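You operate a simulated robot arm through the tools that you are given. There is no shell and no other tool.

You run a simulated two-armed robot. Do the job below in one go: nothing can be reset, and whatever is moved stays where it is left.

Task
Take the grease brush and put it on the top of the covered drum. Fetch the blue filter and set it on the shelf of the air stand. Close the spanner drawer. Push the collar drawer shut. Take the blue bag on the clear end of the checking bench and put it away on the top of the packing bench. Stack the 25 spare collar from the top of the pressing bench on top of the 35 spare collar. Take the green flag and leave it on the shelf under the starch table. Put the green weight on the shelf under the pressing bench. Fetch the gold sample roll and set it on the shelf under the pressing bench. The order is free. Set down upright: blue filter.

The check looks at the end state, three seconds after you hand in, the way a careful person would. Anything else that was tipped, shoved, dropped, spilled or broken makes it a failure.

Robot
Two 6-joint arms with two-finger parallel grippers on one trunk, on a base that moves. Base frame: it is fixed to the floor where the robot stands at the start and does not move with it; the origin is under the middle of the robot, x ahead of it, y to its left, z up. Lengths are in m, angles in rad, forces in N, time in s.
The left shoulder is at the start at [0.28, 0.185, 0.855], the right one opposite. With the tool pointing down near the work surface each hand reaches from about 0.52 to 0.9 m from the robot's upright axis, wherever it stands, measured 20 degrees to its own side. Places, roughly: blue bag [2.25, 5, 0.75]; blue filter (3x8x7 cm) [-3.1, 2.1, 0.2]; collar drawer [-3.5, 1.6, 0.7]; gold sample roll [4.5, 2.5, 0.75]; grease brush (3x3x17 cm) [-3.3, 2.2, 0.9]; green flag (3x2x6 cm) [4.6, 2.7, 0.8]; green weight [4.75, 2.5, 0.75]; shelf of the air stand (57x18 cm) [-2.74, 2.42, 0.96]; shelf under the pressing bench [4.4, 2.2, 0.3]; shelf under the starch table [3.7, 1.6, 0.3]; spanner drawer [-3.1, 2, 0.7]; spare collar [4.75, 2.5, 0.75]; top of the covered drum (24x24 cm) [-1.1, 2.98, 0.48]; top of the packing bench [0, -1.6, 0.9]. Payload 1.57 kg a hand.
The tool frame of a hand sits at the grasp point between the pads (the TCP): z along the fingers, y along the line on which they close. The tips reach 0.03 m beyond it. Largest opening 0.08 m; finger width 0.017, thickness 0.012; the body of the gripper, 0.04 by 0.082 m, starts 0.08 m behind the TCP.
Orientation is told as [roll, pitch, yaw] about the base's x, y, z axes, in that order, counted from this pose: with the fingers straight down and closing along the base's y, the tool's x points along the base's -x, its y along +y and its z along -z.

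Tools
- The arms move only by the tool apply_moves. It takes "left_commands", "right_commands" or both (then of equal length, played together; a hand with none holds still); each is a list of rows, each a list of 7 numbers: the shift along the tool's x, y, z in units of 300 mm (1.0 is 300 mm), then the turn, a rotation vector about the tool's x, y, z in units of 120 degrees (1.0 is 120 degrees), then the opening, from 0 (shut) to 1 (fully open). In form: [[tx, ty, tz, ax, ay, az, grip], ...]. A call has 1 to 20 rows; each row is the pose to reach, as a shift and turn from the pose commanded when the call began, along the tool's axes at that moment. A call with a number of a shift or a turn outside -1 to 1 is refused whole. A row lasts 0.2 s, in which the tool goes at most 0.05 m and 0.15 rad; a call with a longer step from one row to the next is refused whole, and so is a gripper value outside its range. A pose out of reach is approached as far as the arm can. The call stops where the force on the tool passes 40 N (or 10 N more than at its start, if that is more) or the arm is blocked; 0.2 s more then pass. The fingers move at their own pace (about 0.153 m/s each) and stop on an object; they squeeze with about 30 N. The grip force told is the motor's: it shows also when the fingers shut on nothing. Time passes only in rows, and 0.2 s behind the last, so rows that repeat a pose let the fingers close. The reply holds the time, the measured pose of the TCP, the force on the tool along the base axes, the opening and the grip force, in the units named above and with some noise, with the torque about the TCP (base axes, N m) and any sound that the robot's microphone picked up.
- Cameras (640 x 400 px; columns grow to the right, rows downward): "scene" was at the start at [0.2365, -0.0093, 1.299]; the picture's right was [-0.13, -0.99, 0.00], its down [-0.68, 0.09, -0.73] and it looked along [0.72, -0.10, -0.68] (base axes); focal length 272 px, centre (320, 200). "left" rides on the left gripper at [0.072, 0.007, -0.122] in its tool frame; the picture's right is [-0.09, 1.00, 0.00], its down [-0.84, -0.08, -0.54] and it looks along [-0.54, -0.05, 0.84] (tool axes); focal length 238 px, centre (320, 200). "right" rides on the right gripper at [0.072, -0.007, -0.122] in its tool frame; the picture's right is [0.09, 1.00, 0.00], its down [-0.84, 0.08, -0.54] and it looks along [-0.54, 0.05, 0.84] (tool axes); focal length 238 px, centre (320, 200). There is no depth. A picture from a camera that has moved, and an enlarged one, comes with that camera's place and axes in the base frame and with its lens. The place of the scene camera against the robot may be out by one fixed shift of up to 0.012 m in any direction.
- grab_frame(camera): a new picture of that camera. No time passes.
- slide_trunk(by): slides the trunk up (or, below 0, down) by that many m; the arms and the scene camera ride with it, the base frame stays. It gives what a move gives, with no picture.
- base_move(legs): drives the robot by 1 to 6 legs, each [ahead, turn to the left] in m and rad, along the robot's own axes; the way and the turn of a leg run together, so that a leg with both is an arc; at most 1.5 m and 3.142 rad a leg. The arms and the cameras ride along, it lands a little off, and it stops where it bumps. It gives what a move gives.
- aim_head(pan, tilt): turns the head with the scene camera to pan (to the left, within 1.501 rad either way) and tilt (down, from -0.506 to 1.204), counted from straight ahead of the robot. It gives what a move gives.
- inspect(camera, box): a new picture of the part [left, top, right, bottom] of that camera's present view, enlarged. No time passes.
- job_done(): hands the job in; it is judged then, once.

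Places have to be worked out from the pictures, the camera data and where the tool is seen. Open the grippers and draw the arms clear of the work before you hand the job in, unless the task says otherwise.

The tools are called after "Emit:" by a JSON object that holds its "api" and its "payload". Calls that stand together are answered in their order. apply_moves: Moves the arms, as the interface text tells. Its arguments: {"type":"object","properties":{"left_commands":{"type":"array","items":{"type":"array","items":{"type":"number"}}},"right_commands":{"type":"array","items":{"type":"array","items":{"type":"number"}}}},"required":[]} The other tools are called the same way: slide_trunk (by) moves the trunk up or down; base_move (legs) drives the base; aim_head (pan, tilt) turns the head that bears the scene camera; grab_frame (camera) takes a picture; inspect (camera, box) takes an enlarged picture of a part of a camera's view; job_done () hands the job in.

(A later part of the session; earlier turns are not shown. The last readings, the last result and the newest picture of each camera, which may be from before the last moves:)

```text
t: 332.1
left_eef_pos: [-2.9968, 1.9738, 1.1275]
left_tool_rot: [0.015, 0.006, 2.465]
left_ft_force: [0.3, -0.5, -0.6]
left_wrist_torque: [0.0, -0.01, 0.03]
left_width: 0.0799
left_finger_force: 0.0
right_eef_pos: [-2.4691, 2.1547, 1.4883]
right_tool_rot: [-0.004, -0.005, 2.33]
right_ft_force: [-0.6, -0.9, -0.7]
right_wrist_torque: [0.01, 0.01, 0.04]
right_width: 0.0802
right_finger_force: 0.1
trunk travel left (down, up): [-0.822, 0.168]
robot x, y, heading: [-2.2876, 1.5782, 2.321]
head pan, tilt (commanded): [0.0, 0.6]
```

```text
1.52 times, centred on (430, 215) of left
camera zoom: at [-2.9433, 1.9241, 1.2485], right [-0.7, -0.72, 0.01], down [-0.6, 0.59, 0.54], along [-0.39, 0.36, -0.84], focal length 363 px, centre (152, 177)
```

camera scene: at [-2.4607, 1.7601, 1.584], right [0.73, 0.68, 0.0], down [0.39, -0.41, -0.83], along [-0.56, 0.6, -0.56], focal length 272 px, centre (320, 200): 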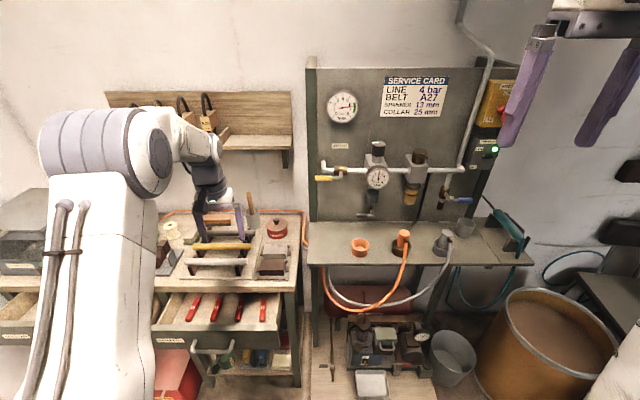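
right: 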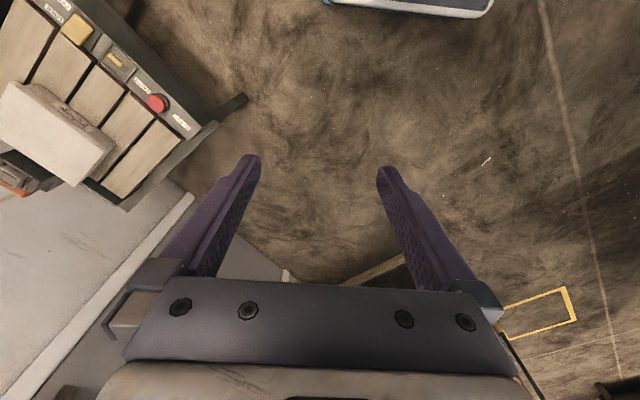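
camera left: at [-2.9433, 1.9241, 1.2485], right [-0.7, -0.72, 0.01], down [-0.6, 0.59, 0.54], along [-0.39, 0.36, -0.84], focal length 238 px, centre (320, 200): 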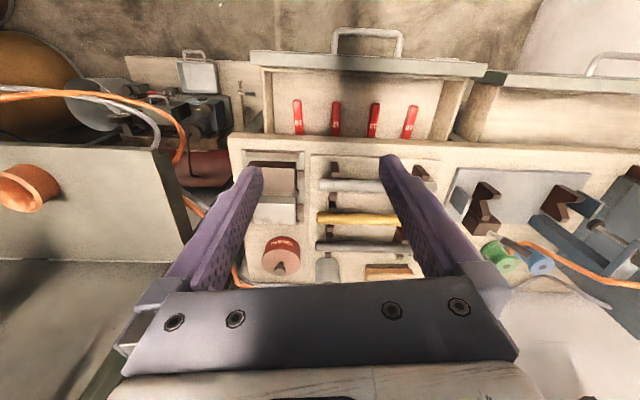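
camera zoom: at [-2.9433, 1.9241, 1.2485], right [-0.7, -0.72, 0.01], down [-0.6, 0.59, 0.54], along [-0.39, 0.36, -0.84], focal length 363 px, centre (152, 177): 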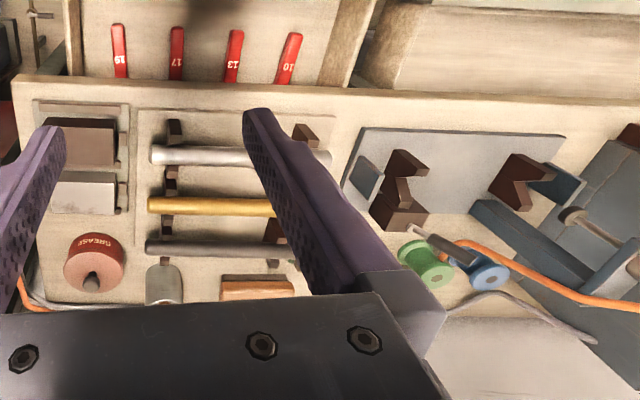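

The brush stands in a metal cup at the back of the bench, the blue filter stands in a rack on the low shelf behind the open spanner drawer. First I close the drawers: I turn the left hand around (camera on top) for a tilted push.

Emit:
{"api": "apply_moves", "payload": {"left_commands": [[0, 0, 0, 0, 0, -0.065, 0], [0, 0, 0, 0, 0, -0.13, 0], [0, 0, 0, 0, 0, -0.195, 0], [0, 0, 0, 0, 0, -0.26, 0], [0, 0, 0, 0, 0, -0.325, 0], [0, 0, 0, 0, 0, -0.39, 0], [0, 0, 0, 0, 0, -0.455, 0], [0, 0, 0, 0, 0, -0.52, 0], [0, 0, 0, 0, 0, -0.585, 0], [0, 0, 0, 0, 0, -0.65, 0], [0, 0, 0, 0, 0, -0.715, 0], [0, 0, 0, 0, 0, -0.75, 0]]}}

Emit:
{"api": "apply_moves", "payload": {"left_commands": [[0, 0, 0, 0, 0, -0.065, 0], [0, 0, 0, 0, 0, -0.13, 0], [0, 0, 0, 0, 0, -0.195, 0], [0, 0, 0, 0, 0, -0.26, 0], [0, 0, 0, 0, 0, -0.325, 0], [0, 0, 0, 0, 0, -0.39, 0], [0, 0, 0, 0, 0, -0.455, 0], [0, 0, 0, 0, 0, -0.52, 0], [0, 0, 0, 0, 0, -0.585, 0], [0, 0, 0, 0, 0, -0.65, 0], [0, 0, 0, 0, 0, -0.68, 0]]}}

Emit:
{"api": "apply_moves", "payload": {"left_commands": [[0, 0, 0, 0, 0.0625, 0, 0], [0, 0, 0, 0, 0.125, 0, 0], [0, 0, 0, 0, 0.1875, 0, 0], [0, 0, 0, 0, 0.25, 0, 0], [0, 0, 0, 0, 0.3125, 0, 0], [0, 0, 0, 0, 0.375, 0, 0], [0, 0, 0, 0, 0.375, 0, 0]]}}

Emit:
{"api": "grab_frame", "payload": {"camera": "left"}}

Emit:
{"api": "grab_frame", "payload": {"camera": "scene"}}

```text
t: 334.7
left_eef_pos: [-2.9975, 1.9729, 1.1282]
left_tool_rot: [0.005, -0.015, -2.246]
left_ft_force: [0.9, -0.1, -0.6]
left_wrist_torque: [-0.01, -0.01, 0.03]
left_width: 0.0
left_finger_force: 21.1
right_eef_pos: [-2.4691, 2.1522, 1.4886]
right_tool_rot: [-0.004, -0.005, 2.33]
right_ft_force: [0.4, 0.1, 0.0]
right_wrist_torque: [0.03, -0.02, 0.03]
right_width: 0.0802
right_finger_force: 0.0
trunk travel left (down, up): [-0.822, 0.168]
robot x, y, heading: [-2.2884, 1.5761, 2.321]
head pan, tilt (commanded): [0.0, 0.6]
```

```text
t: 337.1
left_eef_pos: [-2.997, 1.972, 1.127]
left_tool_rot: [-0.01, -0.007, -0.827]
left_ft_force: [-0.3, -0.8, -0.7]
left_wrist_torque: [0.01, 0.01, -0.01]
left_width: 0.0
left_finger_force: 21.7
right_eef_pos: [-2.4699, 2.1525, 1.4884]
right_tool_rot: [-0.003, -0.004, 2.329]
right_ft_force: [0.3, 0.1, 0.5]
right_wrist_torque: [-0.01, 0.0, -0.01]
right_width: 0.0801
right_finger_force: 0.1
trunk travel left (down, up): [-0.822, 0.168]
robot x, y, heading: [-2.2832, 1.5765, 2.325]
head pan, tilt (commanded): [0.0, 0.6]
```

```text
t: 338.7
left_eef_pos: [-2.9852, 1.9794, 1.1254]
left_tool_rot: [0.037, 0.633, -0.834]
left_ft_force: [0.0, 0.0, -0.3]
left_wrist_torque: [0.01, 0.0, -0.01]
left_width: 0.0002
left_finger_force: 21.4
left hand out of reach, approached as far as the arm can: row 6
right_eef_pos: [-2.4697, 2.1524, 1.4885]
right_tool_rot: [-0.004, -0.005, 2.329]
right_ft_force: [0.2, -0.8, -1.1]
right_wrist_torque: [0.0, 0.04, 0.0]
right_width: 0.0801
right_finger_force: 0.2
trunk travel left (down, up): [-0.822, 0.168]
robot x, y, heading: [-2.2825, 1.5788, 2.324]
head pan, tilt (commanded): [0.0, 0.6]
```

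```text
taken
camera left: at [-2.9735, 1.9705, 1.2655], right [0.8, 0.6, -0.02], down [0.59, -0.8, -0.06], along [-0.06, 0.03, -1.0], focal length 238 px, centre (320, 200)
```

left: 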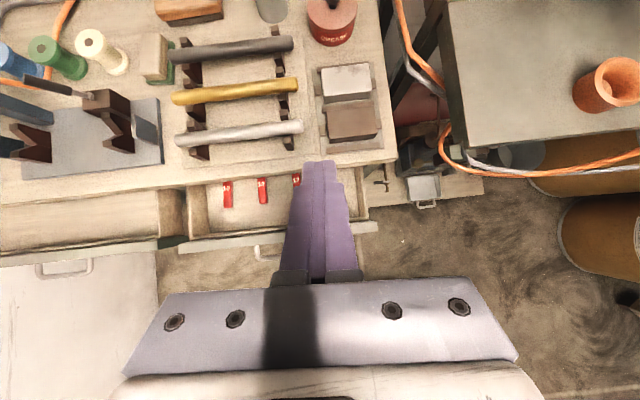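

```text
taken
camera scene: at [-2.4606, 1.7601, 1.584], right [0.73, 0.68, 0.0], down [0.39, -0.41, -0.83], along [-0.56, 0.6, -0.56], focal length 272 px, centre (320, 200)
```

scene: 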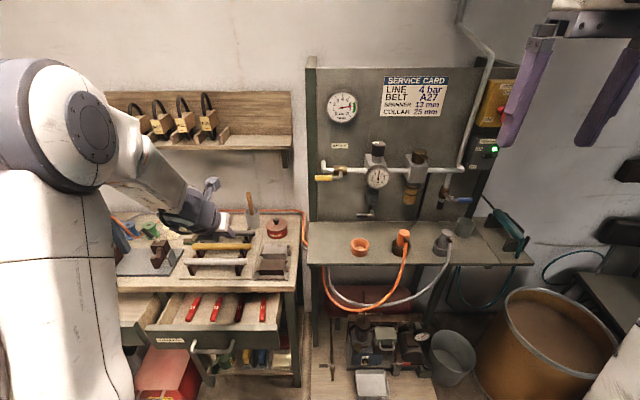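

The left hand is tilted with its camera on top. The drawer panel is at q≈3.44 and must go in about 12 cm. I back the robot off, then lower the trunk so the fingertips come to panel height.

Emit:
{"api": "base_move", "payload": {"legs": [[-0.3, 0.0]]}}

Emit:
{"api": "slide_trunk", "payload": {"by": -0.36}}

Emit:
{"api": "apply_moves", "payload": {"left_commands": [[0, 0, 0, 0.006, 0.024, 0, 0], [0, 0, 0, 0.012, 0.048, 0, 0], [0, 0, 0, 0.018, 0.073, 0, 0], [0, 0, 0, 0.018, 0.073, 0, 0]]}}

Emit:
{"api": "grab_frame", "payload": {"camera": "left"}}

Emit:
{"api": "grab_frame", "payload": {"camera": "scene"}}

```text
t: 340.8
left_eef_pos: [-2.7828, 1.7638, 1.1246]
left_tool_rot: [0.039, 0.63, -0.836]
left_ft_force: [-0.3, -0.4, 0.2]
left_wrist_torque: [0.0, 0.0, -0.01]
left_width: 0.0002
left_finger_force: 21.7
right_eef_pos: [-2.2667, 1.9373, 1.4886]
right_tool_rot: [-0.003, -0.006, 2.33]
right_ft_force: [-0.7, 0.0, 0.3]
right_wrist_torque: [-0.04, -0.03, -0.01]
right_width: 0.0801
right_finger_force: 0.0
trunk travel left (down, up): [-0.822, 0.168]
robot x, y, heading: [-2.0843, 1.3638, 2.317]
head pan, tilt (commanded): [0.0, 0.6]
```

```text
t: 344.2
left_eef_pos: [-2.7822, 1.7635, 0.7649]
left_tool_rot: [0.038, 0.634, -0.833]
left_ft_force: [0.3, -0.3, 0.5]
left_wrist_torque: [-0.01, 0.02, 0.02]
left_width: 0.0
left_finger_force: 21.5
right_eef_pos: [-2.2662, 1.937, 1.129]
right_tool_rot: [-0.005, -0.004, 2.327]
right_ft_force: [-0.7, 0.4, -0.1]
right_wrist_torque: [0.0, 0.02, 0.03]
right_width: 0.0799
right_finger_force: 0.0
trunk travel left (down, up): [-0.462, 0.528]
robot x, y, heading: [-2.0821, 1.3603, 2.32]
head pan, tilt (commanded): [0.0, 0.6]
```

```text
t: 345.2
left_eef_pos: [-2.7835, 1.7635, 0.7639]
left_tool_rot: [0.004, 0.784, -0.83]
left_ft_force: [0.2, 0.9, 0.2]
left_wrist_torque: [0.01, 0.0, 0.0]
left_width: 0.0
left_finger_force: 21.5
left hand out of reach, approached as far as the arm can: row 2, 3
right_eef_pos: [-2.2656, 1.9369, 1.1285]
right_tool_rot: [-0.003, -0.006, 2.327]
right_ft_force: [0.1, -0.6, 0.1]
right_wrist_torque: [0.01, 0.02, 0.0]
right_width: 0.0802
right_finger_force: 0.1
trunk travel left (down, up): [-0.462, 0.528]
robot x, y, heading: [-2.0845, 1.3646, 2.324]
head pan, tilt (commanded): [0.0, 0.6]
```

```text
taken
camera left: at [-2.7542, 1.7416, 0.9009], right [0.78, 0.62, -0.06], down [0.6, -0.77, -0.21], along [-0.18, 0.13, -0.98], focal length 238 px, centre (320, 200)
```

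left: 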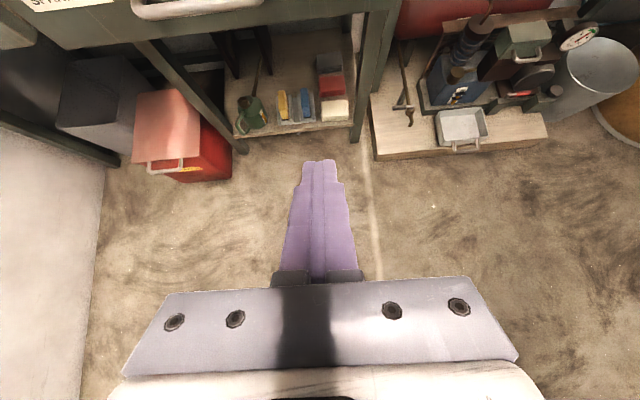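

```text
taken
camera scene: at [-2.2578, 1.5437, 1.224], right [0.73, 0.68, 0.0], down [0.39, -0.41, -0.83], along [-0.56, 0.6, -0.56], focal length 272 px, centre (320, 200)
```

scene: 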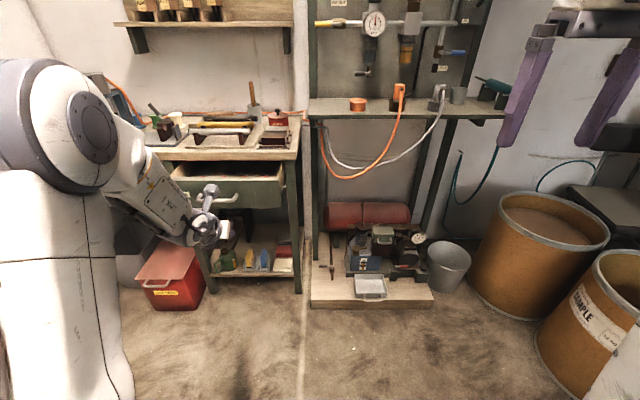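

Fingertips are at z≈0.74 facing the panel right of its handle. I lower 2 cm, shift 2 cm right, and drive forward 17 cm.

Emit:
{"api": "apply_moves", "payload": {"left_commands": [[-0.025, 0.035, 0.025, 0, 0, 0, 0], [-0.047, 0.067, 0.047, 0, 0, 0, 0], [-0.047, 0.067, 0.047, 0, 0, 0, 0]]}}

Emit:
{"api": "base_move", "payload": {"legs": [[0.17, 0.0]]}}

Emit:
{"api": "grab_frame", "payload": {"camera": "left"}}

Emit:
{"api": "grab_frame", "payload": {"camera": "scene"}}

```text
t: 346.1
left_eef_pos: [-2.7673, 1.7773, 0.7446]
left_tool_rot: [0.006, 0.785, -0.832]
left_ft_force: [-1.1, -1.2, 0.5]
left_wrist_torque: [-0.03, 0.0, -0.02]
left_width: 0.0001
left_finger_force: 21.6
right_eef_pos: [-2.2668, 1.936, 1.1289]
right_tool_rot: [-0.003, -0.006, 2.327]
right_ft_force: [-0.4, 0.7, 0.3]
right_wrist_torque: [0.0, -0.03, 0.01]
right_width: 0.0801
right_finger_force: 0.0
trunk travel left (down, up): [-0.462, 0.528]
robot x, y, heading: [-2.0811, 1.3605, 2.322]
head pan, tilt (commanded): [0.0, 0.6]
```

```text
t: 347.5
left_eef_pos: [-2.8867, 1.8966, 0.7439]
left_tool_rot: [0.007, 0.786, -0.825]
left_ft_force: [0.0, -0.1, 0.4]
left_wrist_torque: [-0.03, -0.03, -0.01]
left_width: 0.0
left_finger_force: 21.1
right_eef_pos: [-2.3857, 2.0587, 1.129]
right_tool_rot: [-0.004, -0.006, 2.335]
right_ft_force: [0.4, 0.4, -0.2]
right_wrist_torque: [-0.02, 0.0, 0.03]
right_width: 0.0798
right_finger_force: 0.1
trunk travel left (down, up): [-0.462, 0.528]
robot x, y, heading: [-2.1991, 1.4842, 2.33]
head pan, tilt (commanded): [0.0, 0.6]
```

```text
taken
camera left: at [-2.8585, 1.8752, 0.8809], right [0.78, 0.62, -0.06], down [0.6, -0.77, -0.21], along [-0.18, 0.13, -0.98], focal length 238 px, centre (320, 200)
```

left: 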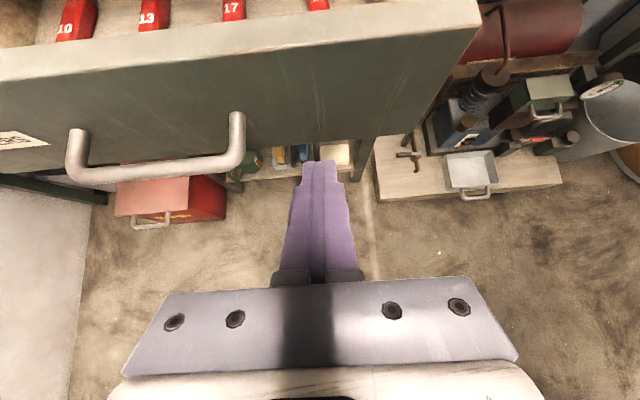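

```text
taken
camera scene: at [-2.3756, 1.6667, 1.224], right [0.73, 0.69, 0.0], down [0.39, -0.41, -0.83], along [-0.57, 0.6, -0.56], focal length 272 px, centre (320, 200)
```

scene: 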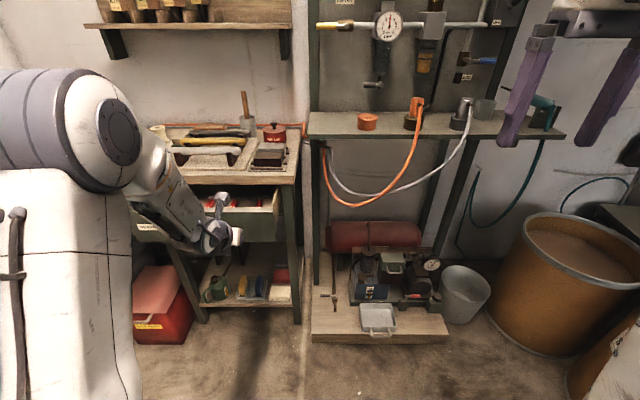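

The fingertips are a few centimetres from the panel, right of the handle. I push forward along the drawer's direction with the arm.

Emit:
{"api": "apply_moves", "payload": {"left_commands": [[0.047, 0, 0.047, 0, 0, 0, 0], [0.094, 0, 0.094, 0, 0, 0, 0], [0.13, 0, 0.13, 0, 0, 0, 0], [0.165, 0, 0.165, 0, 0, 0, 0], [0.2, 0, 0.2, 0, 0, 0, 0], [0.236, 0, 0.236, 0, 0, 0, 0]]}}

Emit:
{"api": "grab_frame", "payload": {"camera": "left"}}

```text
t: 348.9
left_eef_pos: [-2.9558, 1.9709, 0.7454]
left_tool_rot: [0.008, 0.786, -0.826]
left_ft_force: [0.3, -0.3, 0.0]
left_wrist_torque: [0.02, 0.02, 0.0]
left_width: 0.0
left_finger_force: 21.1
right_eef_pos: [-2.3868, 2.0584, 1.1274]
right_tool_rot: [-0.004, -0.004, 2.337]
right_ft_force: [0.9, -0.1, -0.6]
right_wrist_torque: [0.03, -0.01, 0.0]
right_width: 0.08
right_finger_force: 0.1
trunk travel left (down, up): [-0.462, 0.528]
robot x, y, heading: [-2.2014, 1.4834, 2.325]
head pan, tilt (commanded): [0.0, 0.6]
```

```text
taken
camera left: at [-2.9264, 1.9485, 0.8811], right [0.78, 0.62, -0.06], down [0.6, -0.77, -0.21], along [-0.18, 0.13, -0.98], focal length 238 px, centre (320, 200)
```

left: 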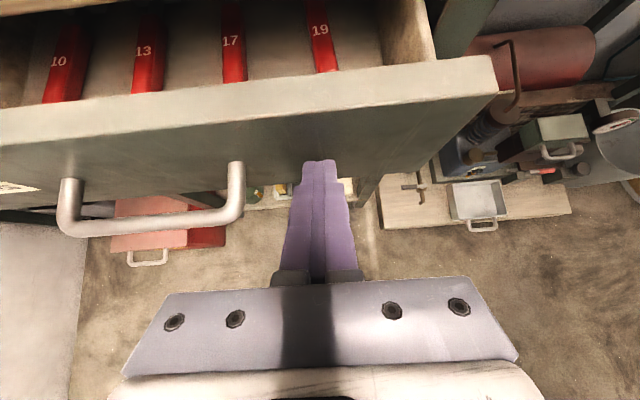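

No contact yet; the fingertips still appear in front of the panel. I continue pushing forward.

Emit:
{"api": "apply_moves", "payload": {"left_commands": [[0.035, 0, 0.035, 0, 0, 0, 0], [0.07, 0, 0.07, 0, 0, 0, 0], [0.105, 0, 0.105, 0, 0, 0, 0], [0.14, 0, 0.14, 0, 0, 0, 0], [0.175, 0, 0.175, 0, 0, 0, 0]]}}

Emit:
{"api": "grab_frame", "payload": {"camera": "left"}}

Emit:
{"api": "grab_frame", "payload": {"camera": "scene"}}

```text
t: 350.1
left_eef_pos: [-3.0025, 2.022, 0.7432]
left_tool_rot: [0.012, 0.774, -0.826]
left_ft_force: [10.8, -10.4, 6.1]
left_wrist_torque: [-0.08, -0.02, 0.06]
left_width: 0.0003
left_finger_force: 21.4
right_eef_pos: [-2.3873, 2.0587, 1.1295]
right_tool_rot: [-0.003, -0.004, 2.335]
right_ft_force: [0.7, 0.2, -0.4]
right_wrist_torque: [0.0, 0.03, 0.01]
right_width: 0.08
right_finger_force: 0.2
trunk travel left (down, up): [-0.462, 0.528]
robot x, y, heading: [-2.1977, 1.4845, 2.331]
head pan, tilt (commanded): [0.0, 0.6]
stopped in row 5 (left hand): the force on the tool passed its limit at 48 N (the readings are from after the stop); the commanded pose is now the measured one
```

```text
taken
camera left: at [-2.9747, 2.0006, 0.8798], right [0.78, 0.62, -0.06], down [0.6, -0.78, -0.2], along [-0.17, 0.12, -0.98], focal length 238 px, centre (320, 200)
```

left: 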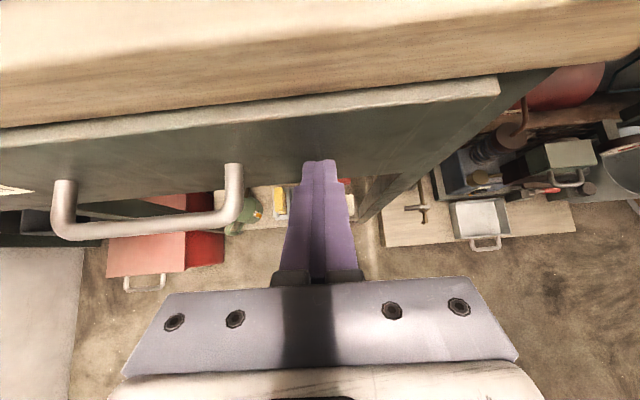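

```text
taken
camera scene: at [-2.375, 1.6657, 1.2242], right [0.72, 0.69, 0.0], down [0.39, -0.41, -0.83], along [-0.57, 0.6, -0.56], focal length 272 px, centre (320, 200)
```

scene: 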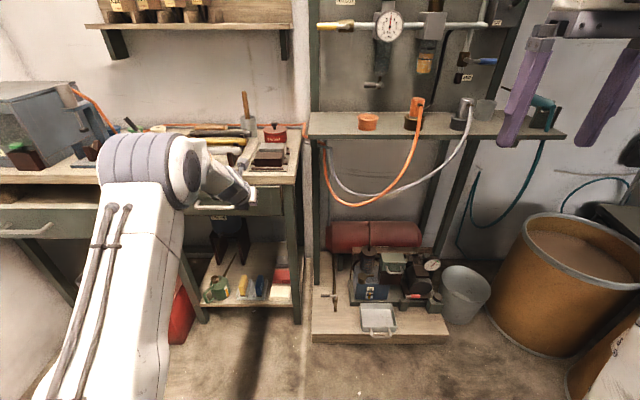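

The push met firm resistance and the drawer interior is no longer visible, so the spanner drawer looks shut. I retract and inspect it.

Emit:
{"api": "apply_moves", "payload": {"left_commands": [[-0.07, 0, -0.07, 0, 0, 0, 0], [-0.17, 0, -0.17, 0, 0, 0, 0], [-0.27, 0, -0.27, 0, 0, 0, 0], [-0.33, 0, -0.33, 0, 0, 0, 0]]}}

Emit:
{"api": "inspect", "payload": {"camera": "left", "box": [0, 0, 560, 220]}}

Emit:
{"api": "inspect", "payload": {"camera": "scene", "box": [0, 160, 320, 320]}}

```text
t: 351.1
left_eef_pos: [-2.9076, 1.9213, 0.742]
left_tool_rot: [0.008, 0.773, -0.829]
left_ft_force: [1.2, -0.6, -0.4]
left_wrist_torque: [0.0, 0.02, 0.01]
left_width: 0.0001
left_finger_force: 20.8
right_eef_pos: [-2.387, 2.0601, 1.1288]
right_tool_rot: [-0.004, -0.004, 2.336]
right_ft_force: [0.5, 0.4, -0.6]
right_wrist_torque: [-0.01, 0.01, 0.02]
right_width: 0.0802
right_finger_force: 0.1
trunk travel left (down, up): [-0.462, 0.528]
robot x, y, heading: [-2.201, 1.4852, 2.33]
head pan, tilt (commanded): [0.0, 0.6]
```

```text
1.14 times, centred on (280, 110) of left
camera zoom: at [-2.88, 1.8999, 0.8793], right [0.78, 0.62, -0.06], down [0.6, -0.78, -0.2], along [-0.17, 0.12, -0.98], focal length 272 px, centre (366, 303)
```

zoom: 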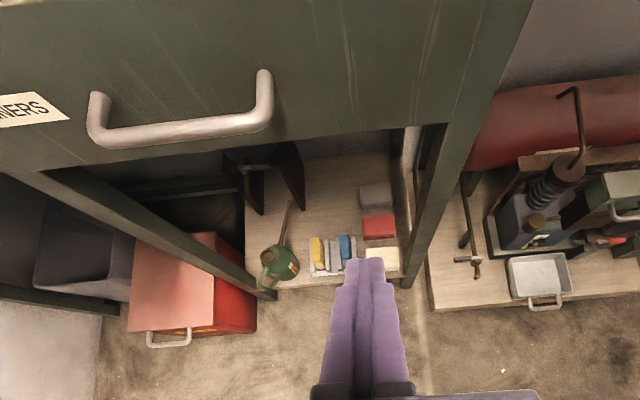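

```text
2.00 times, centred on (160, 240) of scene
camera zoom: at [-2.3758, 1.6666, 1.2239], right [0.73, 0.69, 0.0], down [0.39, -0.41, -0.82], along [-0.57, 0.6, -0.57], focal length 545 px, centre (640, 120)
```

zoom: 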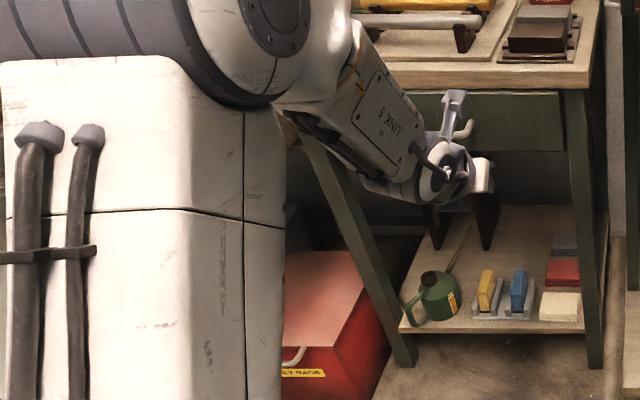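

The spanner drawer is flush. Before moving left for the collar drawer I look at the space on my left.

Emit:
{"api": "aim_head", "payload": {"pan": 0.9, "tilt": 0.6}}

Emit:
{"api": "grab_frame", "payload": {"camera": "scene"}}

Emit:
{"api": "aim_head", "payload": {"pan": 1.5, "tilt": 0.5}}

Emit:
{"api": "grab_frame", "payload": {"camera": "scene"}}

```text
t: 352.4
left_eef_pos: [-2.9084, 1.9219, 0.7422]
left_tool_rot: [0.009, 0.773, -0.829]
left_ft_force: [-0.3, -0.5, 0.5]
left_wrist_torque: [-0.03, -0.02, -0.03]
left_width: 0.0002
left_finger_force: 21.2
right_eef_pos: [-2.3865, 2.0594, 1.129]
right_tool_rot: [-0.003, -0.005, 2.336]
right_ft_force: [0.2, 0.8, 0.5]
right_wrist_torque: [0.02, 0.0, -0.01]
right_width: 0.0801
right_finger_force: 0.0
trunk travel left (down, up): [-0.462, 0.528]
robot x, y, heading: [-2.1974, 1.4876, 2.328]
head pan, tilt (commanded): [0.901, 0.6]
```

```text
taken
camera scene: at [-2.4028, 1.5945, 1.224], right [-0.09, 1.0, 0.0], down [0.56, 0.05, -0.83], along [-0.82, -0.07, -0.56], focal length 272 px, centre (320, 200)
```

scene: 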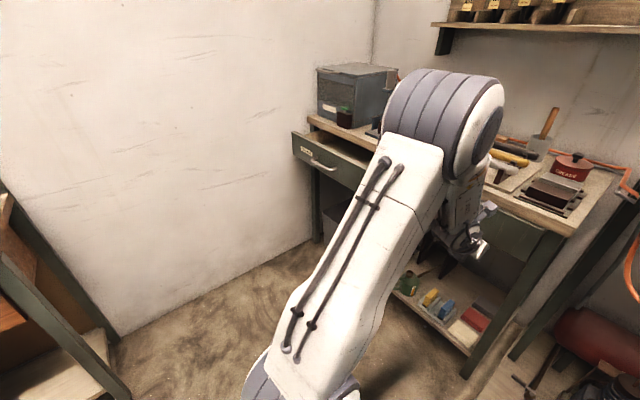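

```text
t: 353.4
left_eef_pos: [-2.9078, 1.9208, 0.7423]
left_tool_rot: [0.009, 0.773, -0.829]
left_ft_force: [0.2, -0.5, 0.6]
left_wrist_torque: [0.02, 0.01, -0.01]
left_width: 0.0
left_finger_force: 21.0
right_eef_pos: [-2.3866, 2.0585, 1.1288]
right_tool_rot: [-0.005, -0.006, 2.335]
right_ft_force: [0.3, 0.6, 0.3]
right_wrist_torque: [-0.01, 0.01, -0.01]
right_width: 0.08
right_finger_force: 0.0
trunk travel left (down, up): [-0.462, 0.528]
robot x, y, heading: [-2.1985, 1.4869, 2.327]
head pan, tilt (commanded): [1.499, 0.499]
```

```text
taken
camera scene: at [-2.3851, 1.5446, 1.233], right [-0.63, 0.77, 0.0], down [0.37, 0.3, -0.88], along [-0.68, -0.56, -0.48], focal length 272 px, centre (320, 200)
```

scene: 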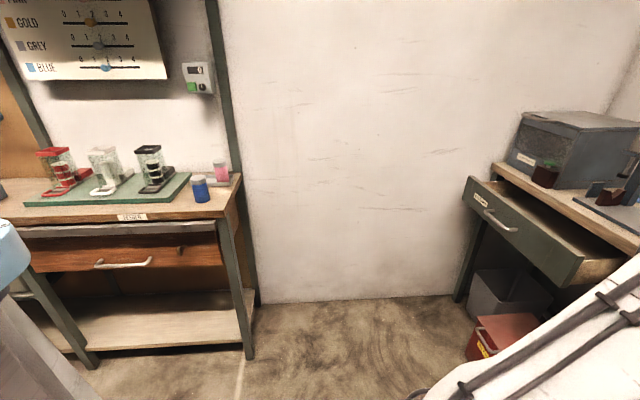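

The floor on my left is free: end wall at p≈1.75, end bench stops at q≈2.5. I back up, step left, and face the collar drawer.

Emit:
{"api": "base_move", "payload": {"legs": [[-0.35, 0.0], [0.0, 0.75], [0.49, 0.0], [0.0, -0.75]]}}

Emit:
{"api": "aim_head", "payload": {"pan": 0.3, "tilt": 0.6}}

Emit:
{"api": "grab_frame", "payload": {"camera": "left"}}

Emit:
{"api": "grab_frame", "payload": {"camera": "scene"}}

```text
t: 362.0
left_eef_pos: [-3.1576, 1.7039, 0.7432]
left_tool_rot: [0.01, 0.772, -0.828]
left_ft_force: [0.3, 0.4, 0.8]
left_wrist_torque: [-0.02, 0.01, 0.04]
left_width: 0.0002
left_finger_force: 21.6
right_eef_pos: [-2.6366, 1.8415, 1.1283]
right_tool_rot: [-0.004, -0.005, 2.338]
right_ft_force: [-0.3, 0.0, 0.1]
right_wrist_torque: [0.0, -0.03, -0.01]
right_width: 0.0799
right_finger_force: 0.0
trunk travel left (down, up): [-0.462, 0.528]
robot x, y, heading: [-2.4442, 1.2702, 2.332]
head pan, tilt (commanded): [1.499, 0.499]
```

```text
t: 363.4
left_eef_pos: [-3.157, 1.7047, 0.7431]
left_tool_rot: [0.01, 0.772, -0.829]
left_ft_force: [-0.2, 0.7, 0.2]
left_wrist_torque: [0.02, 0.02, 0.0]
left_width: 0.0002
left_finger_force: 21.7
right_eef_pos: [-2.6371, 1.8405, 1.1287]
right_tool_rot: [-0.004, -0.006, 2.337]
right_ft_force: [-0.3, 0.8, -0.9]
right_wrist_torque: [0.03, 0.06, -0.03]
right_width: 0.0801
right_finger_force: 0.0
trunk travel left (down, up): [-0.462, 0.528]
robot x, y, heading: [-2.4505, 1.2719, 2.331]
head pan, tilt (commanded): [0.3, 0.6]
```

```text
taken
camera left: at [-3.1299, 1.682, 0.8797], right [0.78, 0.62, -0.06], down [0.6, -0.77, -0.2], along [-0.17, 0.12, -0.98], focal length 238 px, centre (320, 200)
```

left: 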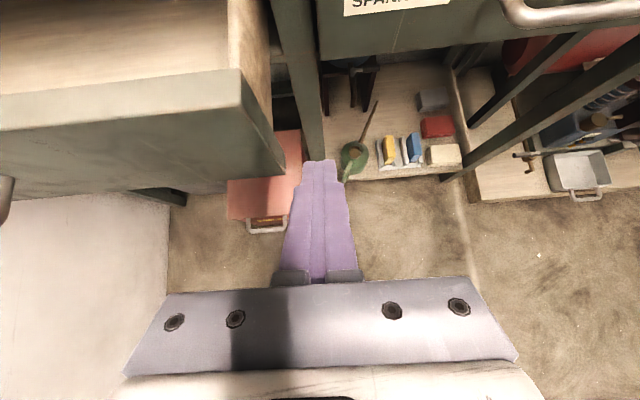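

```text
taken
camera scene: at [-2.6413, 1.4281, 1.224], right [0.49, 0.87, 0.0], down [0.49, -0.28, -0.83], along [-0.72, 0.4, -0.56], focal length 272 px, centre (320, 200)
```

scene: 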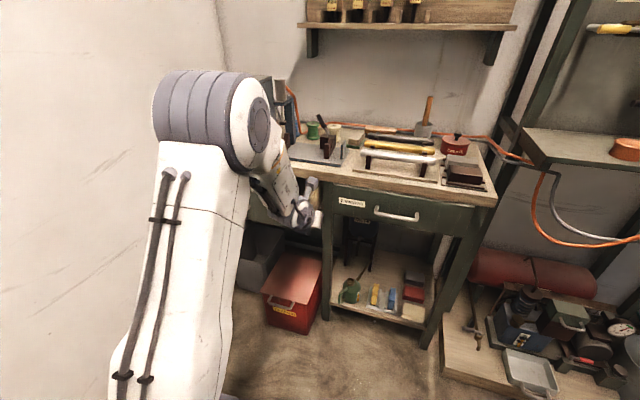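

The hand is just right of the collar drawer's panel. I pull back 7 cm and shift 13 cm left to face it.

Emit:
{"api": "apply_moves", "payload": {"left_commands": [[-0.08, 0, -0.08, 0, 0, 0, 0], [-0.165, 0, -0.165, 0, 0, 0, 0], [-0.165, -0.11, -0.165, 0, 0, 0, 0], [-0.165, -0.22, -0.165, 0, 0, 0, 0], [-0.165, -0.33, -0.165, 0, 0, 0, 0], [-0.165, -0.433, -0.165, 0, 0, 0, 0], [-0.165, -0.433, -0.165, 0, 0, 0, 0]]}}

Emit:
{"api": "grab_frame", "payload": {"camera": "left"}}

```text
t: 365.0
left_eef_pos: [-3.2063, 1.5627, 0.7408]
left_tool_rot: [0.011, 0.775, -0.827]
left_ft_force: [-0.1, 0.0, -0.6]
left_wrist_torque: [0.01, 0.02, -0.01]
left_width: 0.0
left_finger_force: 21.3
right_eef_pos: [-2.6376, 1.8414, 1.1284]
right_tool_rot: [-0.004, -0.005, 2.337]
right_ft_force: [0.6, -0.4, -0.8]
right_wrist_torque: [0.02, 0.04, 0.0]
right_width: 0.08
right_finger_force: 0.1
trunk travel left (down, up): [-0.462, 0.528]
robot x, y, heading: [-2.4503, 1.2654, 2.331]
head pan, tilt (commanded): [0.3, 0.6]
```

```text
taken
camera left: at [-3.1793, 1.5416, 0.8776], right [0.78, 0.62, -0.06], down [0.6, -0.77, -0.2], along [-0.17, 0.12, -0.98], focal length 238 px, centre (320, 200)
```

left: 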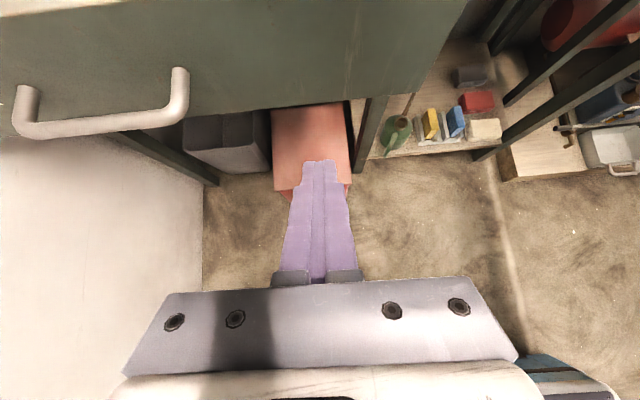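

Good alignment right of the handle. I push forward along the drawer's direction.

Emit:
{"api": "apply_moves", "payload": {"left_commands": [[0.06, 0, 0.06, 0, 0, 0, 0], [0.12, 0, 0.12, 0, 0, 0, 0], [0.17, 0, 0.17, 0, 0, 0, 0], [0.21, 0, 0.21, 0, 0, 0, 0], [0.25, 0, 0.25, 0, 0, 0, 0], [0.29, 0, 0.29, 0, 0, 0, 0], [0.33, 0, 0.33, 0, 0, 0, 0], [0.37, 0, 0.37, 0, 0, 0, 0], [0.41, 0, 0.41, 0, 0, 0, 0], [0.45, 0, 0.45, 0, 0, 0, 0], [0.49, 0, 0.49, 0, 0, 0, 0]]}}

Emit:
{"api": "grab_frame", "payload": {"camera": "left"}}

Emit:
{"api": "grab_frame", "payload": {"camera": "scene"}}

```text
t: 367.3
left_eef_pos: [-3.3396, 1.7058, 0.7384]
left_tool_rot: [0.012, 0.766, -0.829]
left_ft_force: [6.6, -5.8, 2.8]
left_wrist_torque: [-0.07, -0.02, 0.01]
left_width: 0.0001
left_finger_force: 21.5
right_eef_pos: [-2.638, 1.8415, 1.1288]
right_tool_rot: [-0.005, -0.004, 2.337]
right_ft_force: [0.5, 0.6, -0.7]
right_wrist_torque: [0.02, 0.0, 0.0]
right_width: 0.0802
right_finger_force: 0.0
trunk travel left (down, up): [-0.462, 0.528]
robot x, y, heading: [-2.4494, 1.266, 2.331]
head pan, tilt (commanded): [0.3, 0.6]
stopped in row 11 (left hand): the force on the tool passed its limit at 54 N (the readings are from after the stop); the commanded pose is now the measured one
```

```text
taken
camera left: at [-3.312, 1.6851, 0.8764], right [0.78, 0.62, -0.06], down [0.6, -0.78, -0.19], along [-0.16, 0.12, -0.98], focal length 238 px, centre (320, 200)
```

left: 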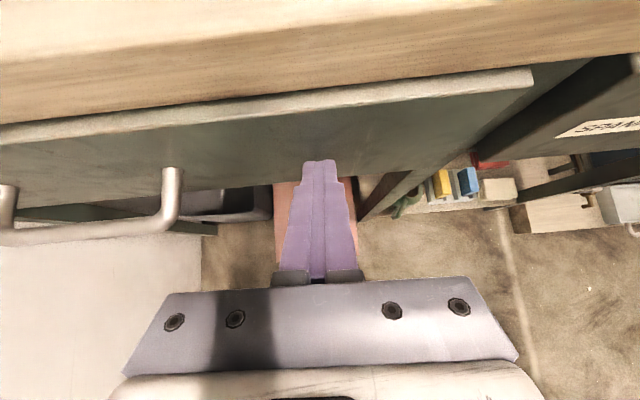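

```text
taken
camera scene: at [-2.6409, 1.4275, 1.2241], right [0.49, 0.87, 0.0], down [0.49, -0.28, -0.83], along [-0.72, 0.4, -0.56], focal length 272 px, centre (320, 200)
```

scene: 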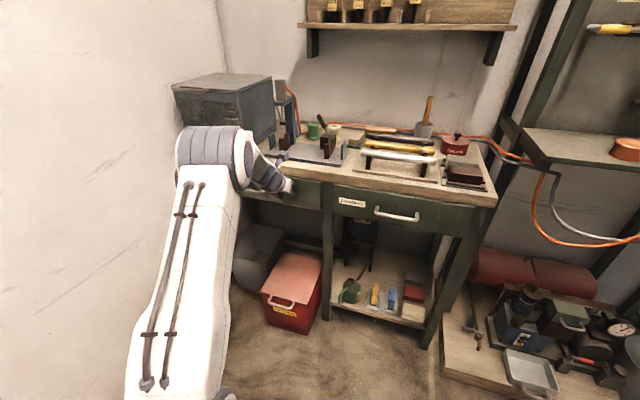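

Both drawers are now shut to the same depth. I retract the hand and move back right, in front of the brush.

Emit:
{"api": "apply_moves", "payload": {"left_commands": [[-0.08, 0, -0.08, 0, 0, 0, 0], [-0.18, 0, -0.18, 0, 0, 0, 0], [-0.28, 0, -0.28, 0, 0, 0, 0], [-0.38, 0, -0.38, 0, 0, 0, 0]]}}

Emit:
{"api": "base_move", "payload": {"legs": [[-0.3, 0.0], [0.0, -0.75], [0.43, 0.0], [0.0, 0.745]]}}

Emit:
{"api": "aim_head", "payload": {"pan": 0.2, "tilt": 0.5}}

Emit:
{"api": "slide_trunk", "payload": {"by": 0.3}}

Emit:
{"api": "grab_frame", "payload": {"camera": "scene"}}

```text
t: 368.3
left_eef_pos: [-3.2322, 1.5876, 0.7403]
left_tool_rot: [0.011, 0.768, -0.829]
left_ft_force: [0.1, 1.0, 0.0]
left_wrist_torque: [0.0, 0.02, 0.0]
left_width: 0.0
left_finger_force: 20.7
right_eef_pos: [-2.6371, 1.8412, 1.1278]
right_tool_rot: [-0.001, -0.003, 2.337]
right_ft_force: [-0.2, 0.5, -0.2]
right_wrist_torque: [-0.02, -0.03, -0.04]
right_width: 0.0803
right_finger_force: 0.1
trunk travel left (down, up): [-0.462, 0.528]
robot x, y, heading: [-2.4489, 1.2664, 2.331]
head pan, tilt (commanded): [0.3, 0.6]
```

```text
t: 376.6
left_eef_pos: [-3.0347, 1.7717, 0.7406]
left_tool_rot: [0.012, 0.768, -0.802]
left_ft_force: [0.7, -0.2, 0.3]
left_wrist_torque: [-0.02, -0.01, 0.0]
left_width: 0.0002
left_finger_force: 21.5
right_eef_pos: [-2.4458, 2.0415, 1.1274]
right_tool_rot: [-0.003, -0.004, 2.364]
right_ft_force: [-0.2, -0.2, 0.0]
right_wrist_torque: [-0.02, 0.01, -0.02]
right_width: 0.08
right_finger_force: 0.0
trunk travel left (down, up): [-0.462, 0.528]
robot x, y, heading: [-2.239, 1.4738, 2.358]
head pan, tilt (commanded): [0.3, 0.6]
```

```text
t: 377.3
left_eef_pos: [-3.0339, 1.7724, 0.741]
left_tool_rot: [0.014, 0.768, -0.801]
left_ft_force: [-1.0, 0.3, -0.2]
left_wrist_torque: [0.01, 0.0, 0.02]
left_width: 0.0
left_finger_force: 21.7
right_eef_pos: [-2.4459, 2.0421, 1.1278]
right_tool_rot: [-0.003, -0.004, 2.366]
right_ft_force: [-0.1, 0.0, -0.3]
right_wrist_torque: [-0.01, 0.01, 0.01]
right_width: 0.08
right_finger_force: 0.1
trunk travel left (down, up): [-0.462, 0.528]
robot x, y, heading: [-2.2441, 1.4736, 2.36]
head pan, tilt (commanded): [0.201, 0.499]
```

```text
t: 380.3
left_eef_pos: [-3.0335, 1.7735, 1.0415]
left_tool_rot: [0.013, 0.768, -0.801]
left_ft_force: [-0.1, -1.1, 0.4]
left_wrist_torque: [-0.03, 0.0, 0.0]
left_width: 0.0
left_finger_force: 21.2
right_eef_pos: [-2.4471, 2.0418, 1.4285]
right_tool_rot: [-0.003, -0.003, 2.364]
right_ft_force: [-0.1, -0.5, 0.4]
right_wrist_torque: [0.02, 0.02, -0.02]
right_width: 0.08
right_finger_force: 0.2
trunk travel left (down, up): [-0.762, 0.228]
robot x, y, heading: [-2.2396, 1.4736, 2.357]
head pan, tilt (commanded): [0.201, 0.499]
```

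```text
taken
camera scene: at [-2.437, 1.6375, 1.533], right [0.55, 0.84, 0.0], down [0.4, -0.26, -0.88], along [-0.73, 0.48, -0.48], focal length 272 px, centre (320, 200)
```

scene: 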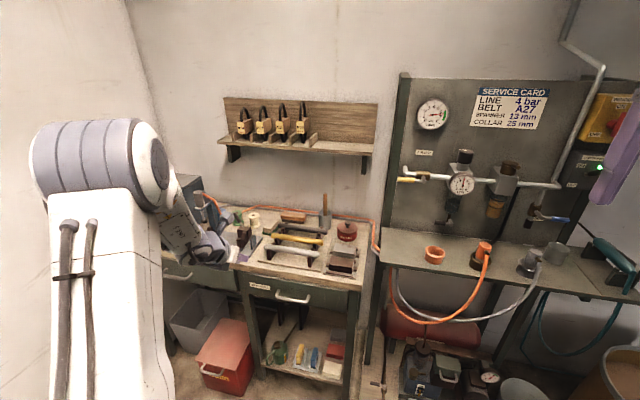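

Trunk raised. There's a wall shelf just above the brush, so I must come in with a forward tilt. I zoom in on the brush and its surroundings.

Emit:
{"api": "inspect", "payload": {"camera": "scene", "box": [270, 170, 390, 270]}}

Emit:
{"api": "inspect", "payload": {"camera": "scene", "box": [210, 80, 410, 230]}}

Emit:
{"api": "grab_frame", "payload": {"camera": "left"}}

```text
4.00 times, centred on (330, 220) of scene
camera zoom: at [-2.437, 1.6375, 1.533], right [0.55, 0.84, 0.0], down [0.4, -0.26, -0.88], along [-0.73, 0.48, -0.48], focal length 1090 px, centre (280, 120)
```

zoom: 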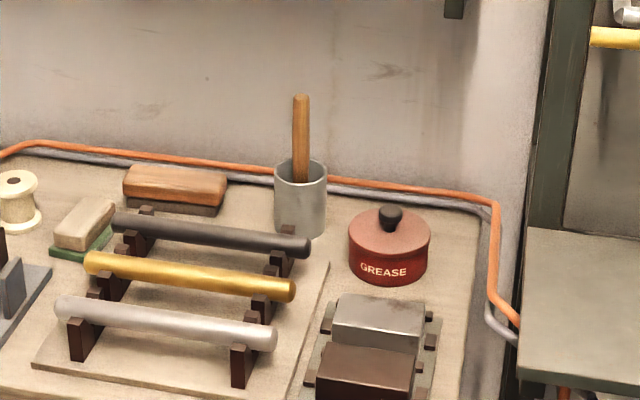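

```text
2.67 times, centred on (310, 155) of scene
camera zoom: at [-2.437, 1.6375, 1.533], right [0.55, 0.84, 0.0], down [0.4, -0.26, -0.88], along [-0.73, 0.48, -0.48], focal length 727 px, centre (347, 320)
```

zoom: 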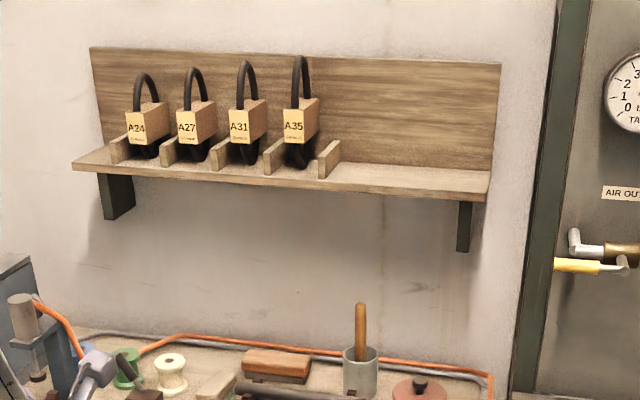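

```text
taken
camera left: at [-3.0061, 1.7524, 1.1773], right [0.77, 0.64, -0.06], down [0.62, -0.76, -0.19], along [-0.16, 0.11, -0.98], focal length 238 px, centre (320, 200)
```

left: 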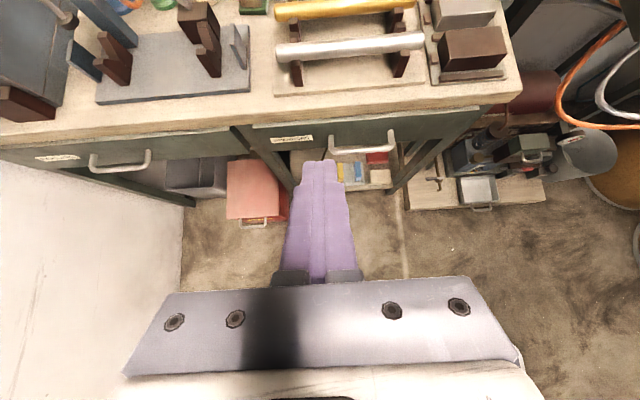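

The brush handle stands nearly vertical at about p 0.87, q 3.88, top z≈1.0, and the wall shelf edge is at q≈3.90, z≈1.17. I square up and drive 0.42 m forward so a tilted left hand can reach it.

Emit:
{"api": "apply_moves", "payload": {"left_commands": [[0.03, 0, -0.03, 0, 0.004, 0, 0.5], [0.06, 0, -0.06, 0, 0.008, 0, 0.7]]}}

Emit:
{"api": "base_move", "payload": {"legs": [[0.0, -0.03], [0.42, 0.0]]}}

Emit:
{"api": "grab_frame", "payload": {"camera": "left"}}

Emit:
{"api": "grab_frame", "payload": {"camera": "scene"}}

```text
t: 380.9
left_eef_pos: [-3.035, 1.7735, 1.0659]
left_tool_rot: [0.013, 0.784, -0.8]
left_ft_force: [0.6, -0.9, -1.3]
left_wrist_torque: [-0.01, 0.0, 0.0]
left_width: 0.0559
left_finger_force: 0.1
right_eef_pos: [-2.4469, 2.042, 1.4288]
right_tool_rot: [-0.004, -0.003, 2.364]
right_ft_force: [0.2, 0.3, 0.5]
right_wrist_torque: [-0.01, -0.02, -0.02]
right_width: 0.0801
right_finger_force: 0.0
trunk travel left (down, up): [-0.762, 0.228]
robot x, y, heading: [-2.2375, 1.4716, 2.359]
head pan, tilt (commanded): [0.201, 0.499]
```

```text
t: 383.9
left_eef_pos: [-3.3117, 2.1046, 1.0671]
left_tool_rot: [0.011, 0.785, -0.835]
left_ft_force: [0.1, -0.8, 0.7]
left_wrist_torque: [0.03, -0.02, 0.01]
left_width: 0.0563
left_finger_force: 0.1
right_eef_pos: [-2.7153, 2.354, 1.4296]
right_tool_rot: [-0.001, -0.002, 2.332]
right_ft_force: [0.5, 0.1, 0.8]
right_wrist_torque: [0.06, 0.01, 0.01]
right_width: 0.08
right_finger_force: 0.1
trunk travel left (down, up): [-0.762, 0.228]
robot x, y, heading: [-2.5315, 1.776, 2.327]
head pan, tilt (commanded): [0.201, 0.499]
```

```text
taken
camera left: at [-3.2835, 2.0816, 1.2027], right [0.79, 0.61, -0.06], down [0.59, -0.78, -0.21], along [-0.17, 0.13, -0.98], focal length 238 px, centre (320, 200)
```

left: 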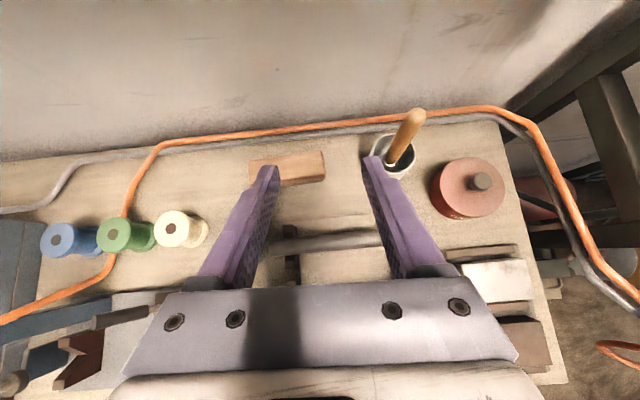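

```text
taken
camera scene: at [-2.7192, 1.9486, 1.5331], right [0.58, 0.82, 0.0], down [0.39, -0.28, -0.88], along [-0.72, 0.51, -0.48], focal length 272 px, centre (320, 200)
```

scene: 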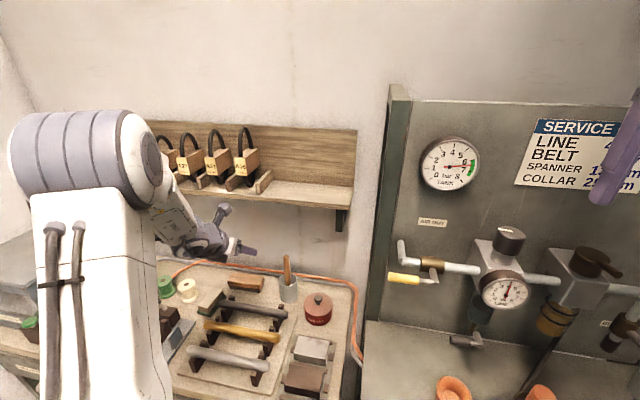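

The brush handle is at about (−3.299, 2.226), upright in its cup. I move to a pre-grasp just in front of it.

Emit:
{"api": "apply_moves", "payload": {"left_commands": [[-0.02, 0.1, 0.05, 0, 0, 0, 0.75], [-0.04, 0.2, 0.11, 0, 0, 0, 0.75], [-0.065, 0.307, 0.171, 0, 0, 0, 0.75], [-0.065, 0.307, 0.171, 0, 0, 0, 0.75]]}}

Emit:
{"api": "grab_frame", "payload": {"camera": "left"}}

Emit:
{"api": "inspect", "payload": {"camera": "scene", "box": [130, 180, 370, 340]}}

```text
t: 384.9
left_eef_pos: [-3.2605, 2.1844, 1.0147]
left_tool_rot: [0.013, 0.784, -0.835]
left_ft_force: [0.2, 1.0, 0.0]
left_wrist_torque: [0.0, 0.02, 0.0]
left_width: 0.0602
left_finger_force: 0.0
right_eef_pos: [-2.7148, 2.3531, 1.4277]
right_tool_rot: [-0.002, -0.003, 2.332]
right_ft_force: [-0.5, 0.4, -0.1]
right_wrist_torque: [-0.01, -0.01, 0.02]
right_width: 0.08
right_finger_force: 0.0
trunk travel left (down, up): [-0.762, 0.228]
robot x, y, heading: [-2.5292, 1.7764, 2.322]
head pan, tilt (commanded): [0.201, 0.499]
```

```text
taken
camera left: at [-3.2318, 2.1618, 1.1512], right [0.79, 0.61, -0.06], down [0.59, -0.78, -0.21], along [-0.17, 0.13, -0.98], focal length 238 px, centre (320, 200)
```

left: 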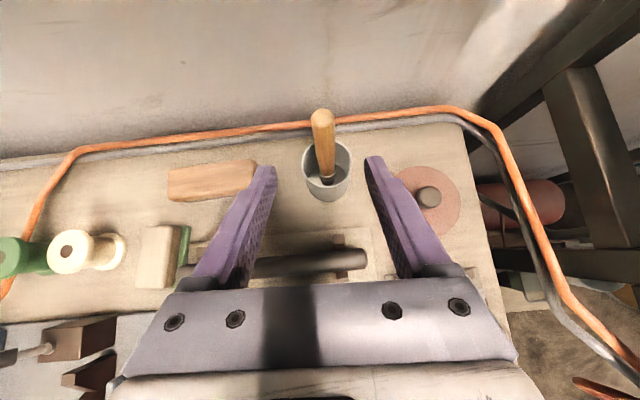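

```text
2.50 times, centred on (250, 260) of scene
camera zoom: at [-2.7194, 1.9491, 1.533], right [0.58, 0.82, 0.0], down [0.39, -0.28, -0.88], along [-0.72, 0.51, -0.48], focal length 681 px, centre (495, 50)
```

zoom: 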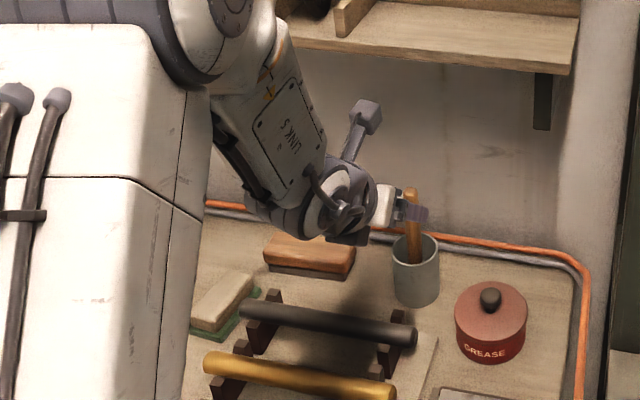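

The handle is centred. I advance 7 cm along the finger axis so it lies between the pads, then close.

Emit:
{"api": "apply_moves", "payload": {"left_commands": [[0.003, 0.008, 0.08, 0, 0, 0, 0.75], [0.006, 0.01, 0.16, 0, 0, 0, 0.75], [0.008, 0.01, 0.233, 0, 0, 0, 0.75], [0.008, 0.01, 0.233, 0, 0, 0, 0.75]]}}

Emit:
{"api": "grab_frame", "payload": {"camera": "left"}}

```text
t: 385.9
left_eef_pos: [-3.2883, 2.225, 0.9668]
left_tool_rot: [0.011, 0.783, -0.834]
left_ft_force: [-0.3, 0.0, -0.4]
left_wrist_torque: [-0.04, -0.01, 0.01]
left_width: 0.06
left_finger_force: 0.0
right_eef_pos: [-2.7162, 2.3535, 1.4271]
right_tool_rot: [-0.003, -0.003, 2.332]
right_ft_force: [-0.7, -0.3, -0.2]
right_wrist_torque: [0.03, 0.0, -0.03]
right_width: 0.08
right_finger_force: 0.1
trunk travel left (down, up): [-0.762, 0.228]
robot x, y, heading: [-2.5321, 1.7774, 2.326]
head pan, tilt (commanded): [0.201, 0.499]
```

```text
taken
camera left: at [-3.2604, 2.202, 1.1023], right [0.79, 0.61, -0.06], down [0.59, -0.78, -0.21], along [-0.17, 0.13, -0.98], focal length 238 px, centre (320, 200)
```

left: 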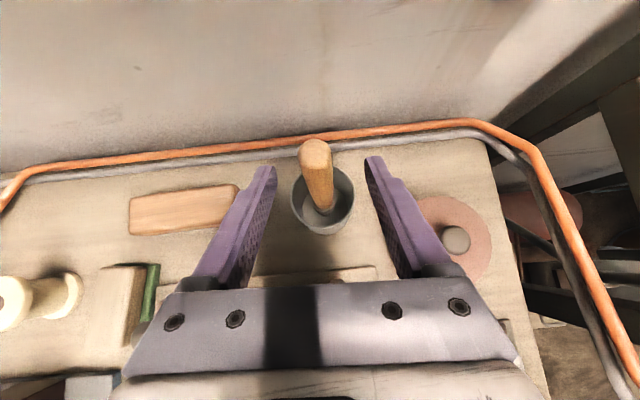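

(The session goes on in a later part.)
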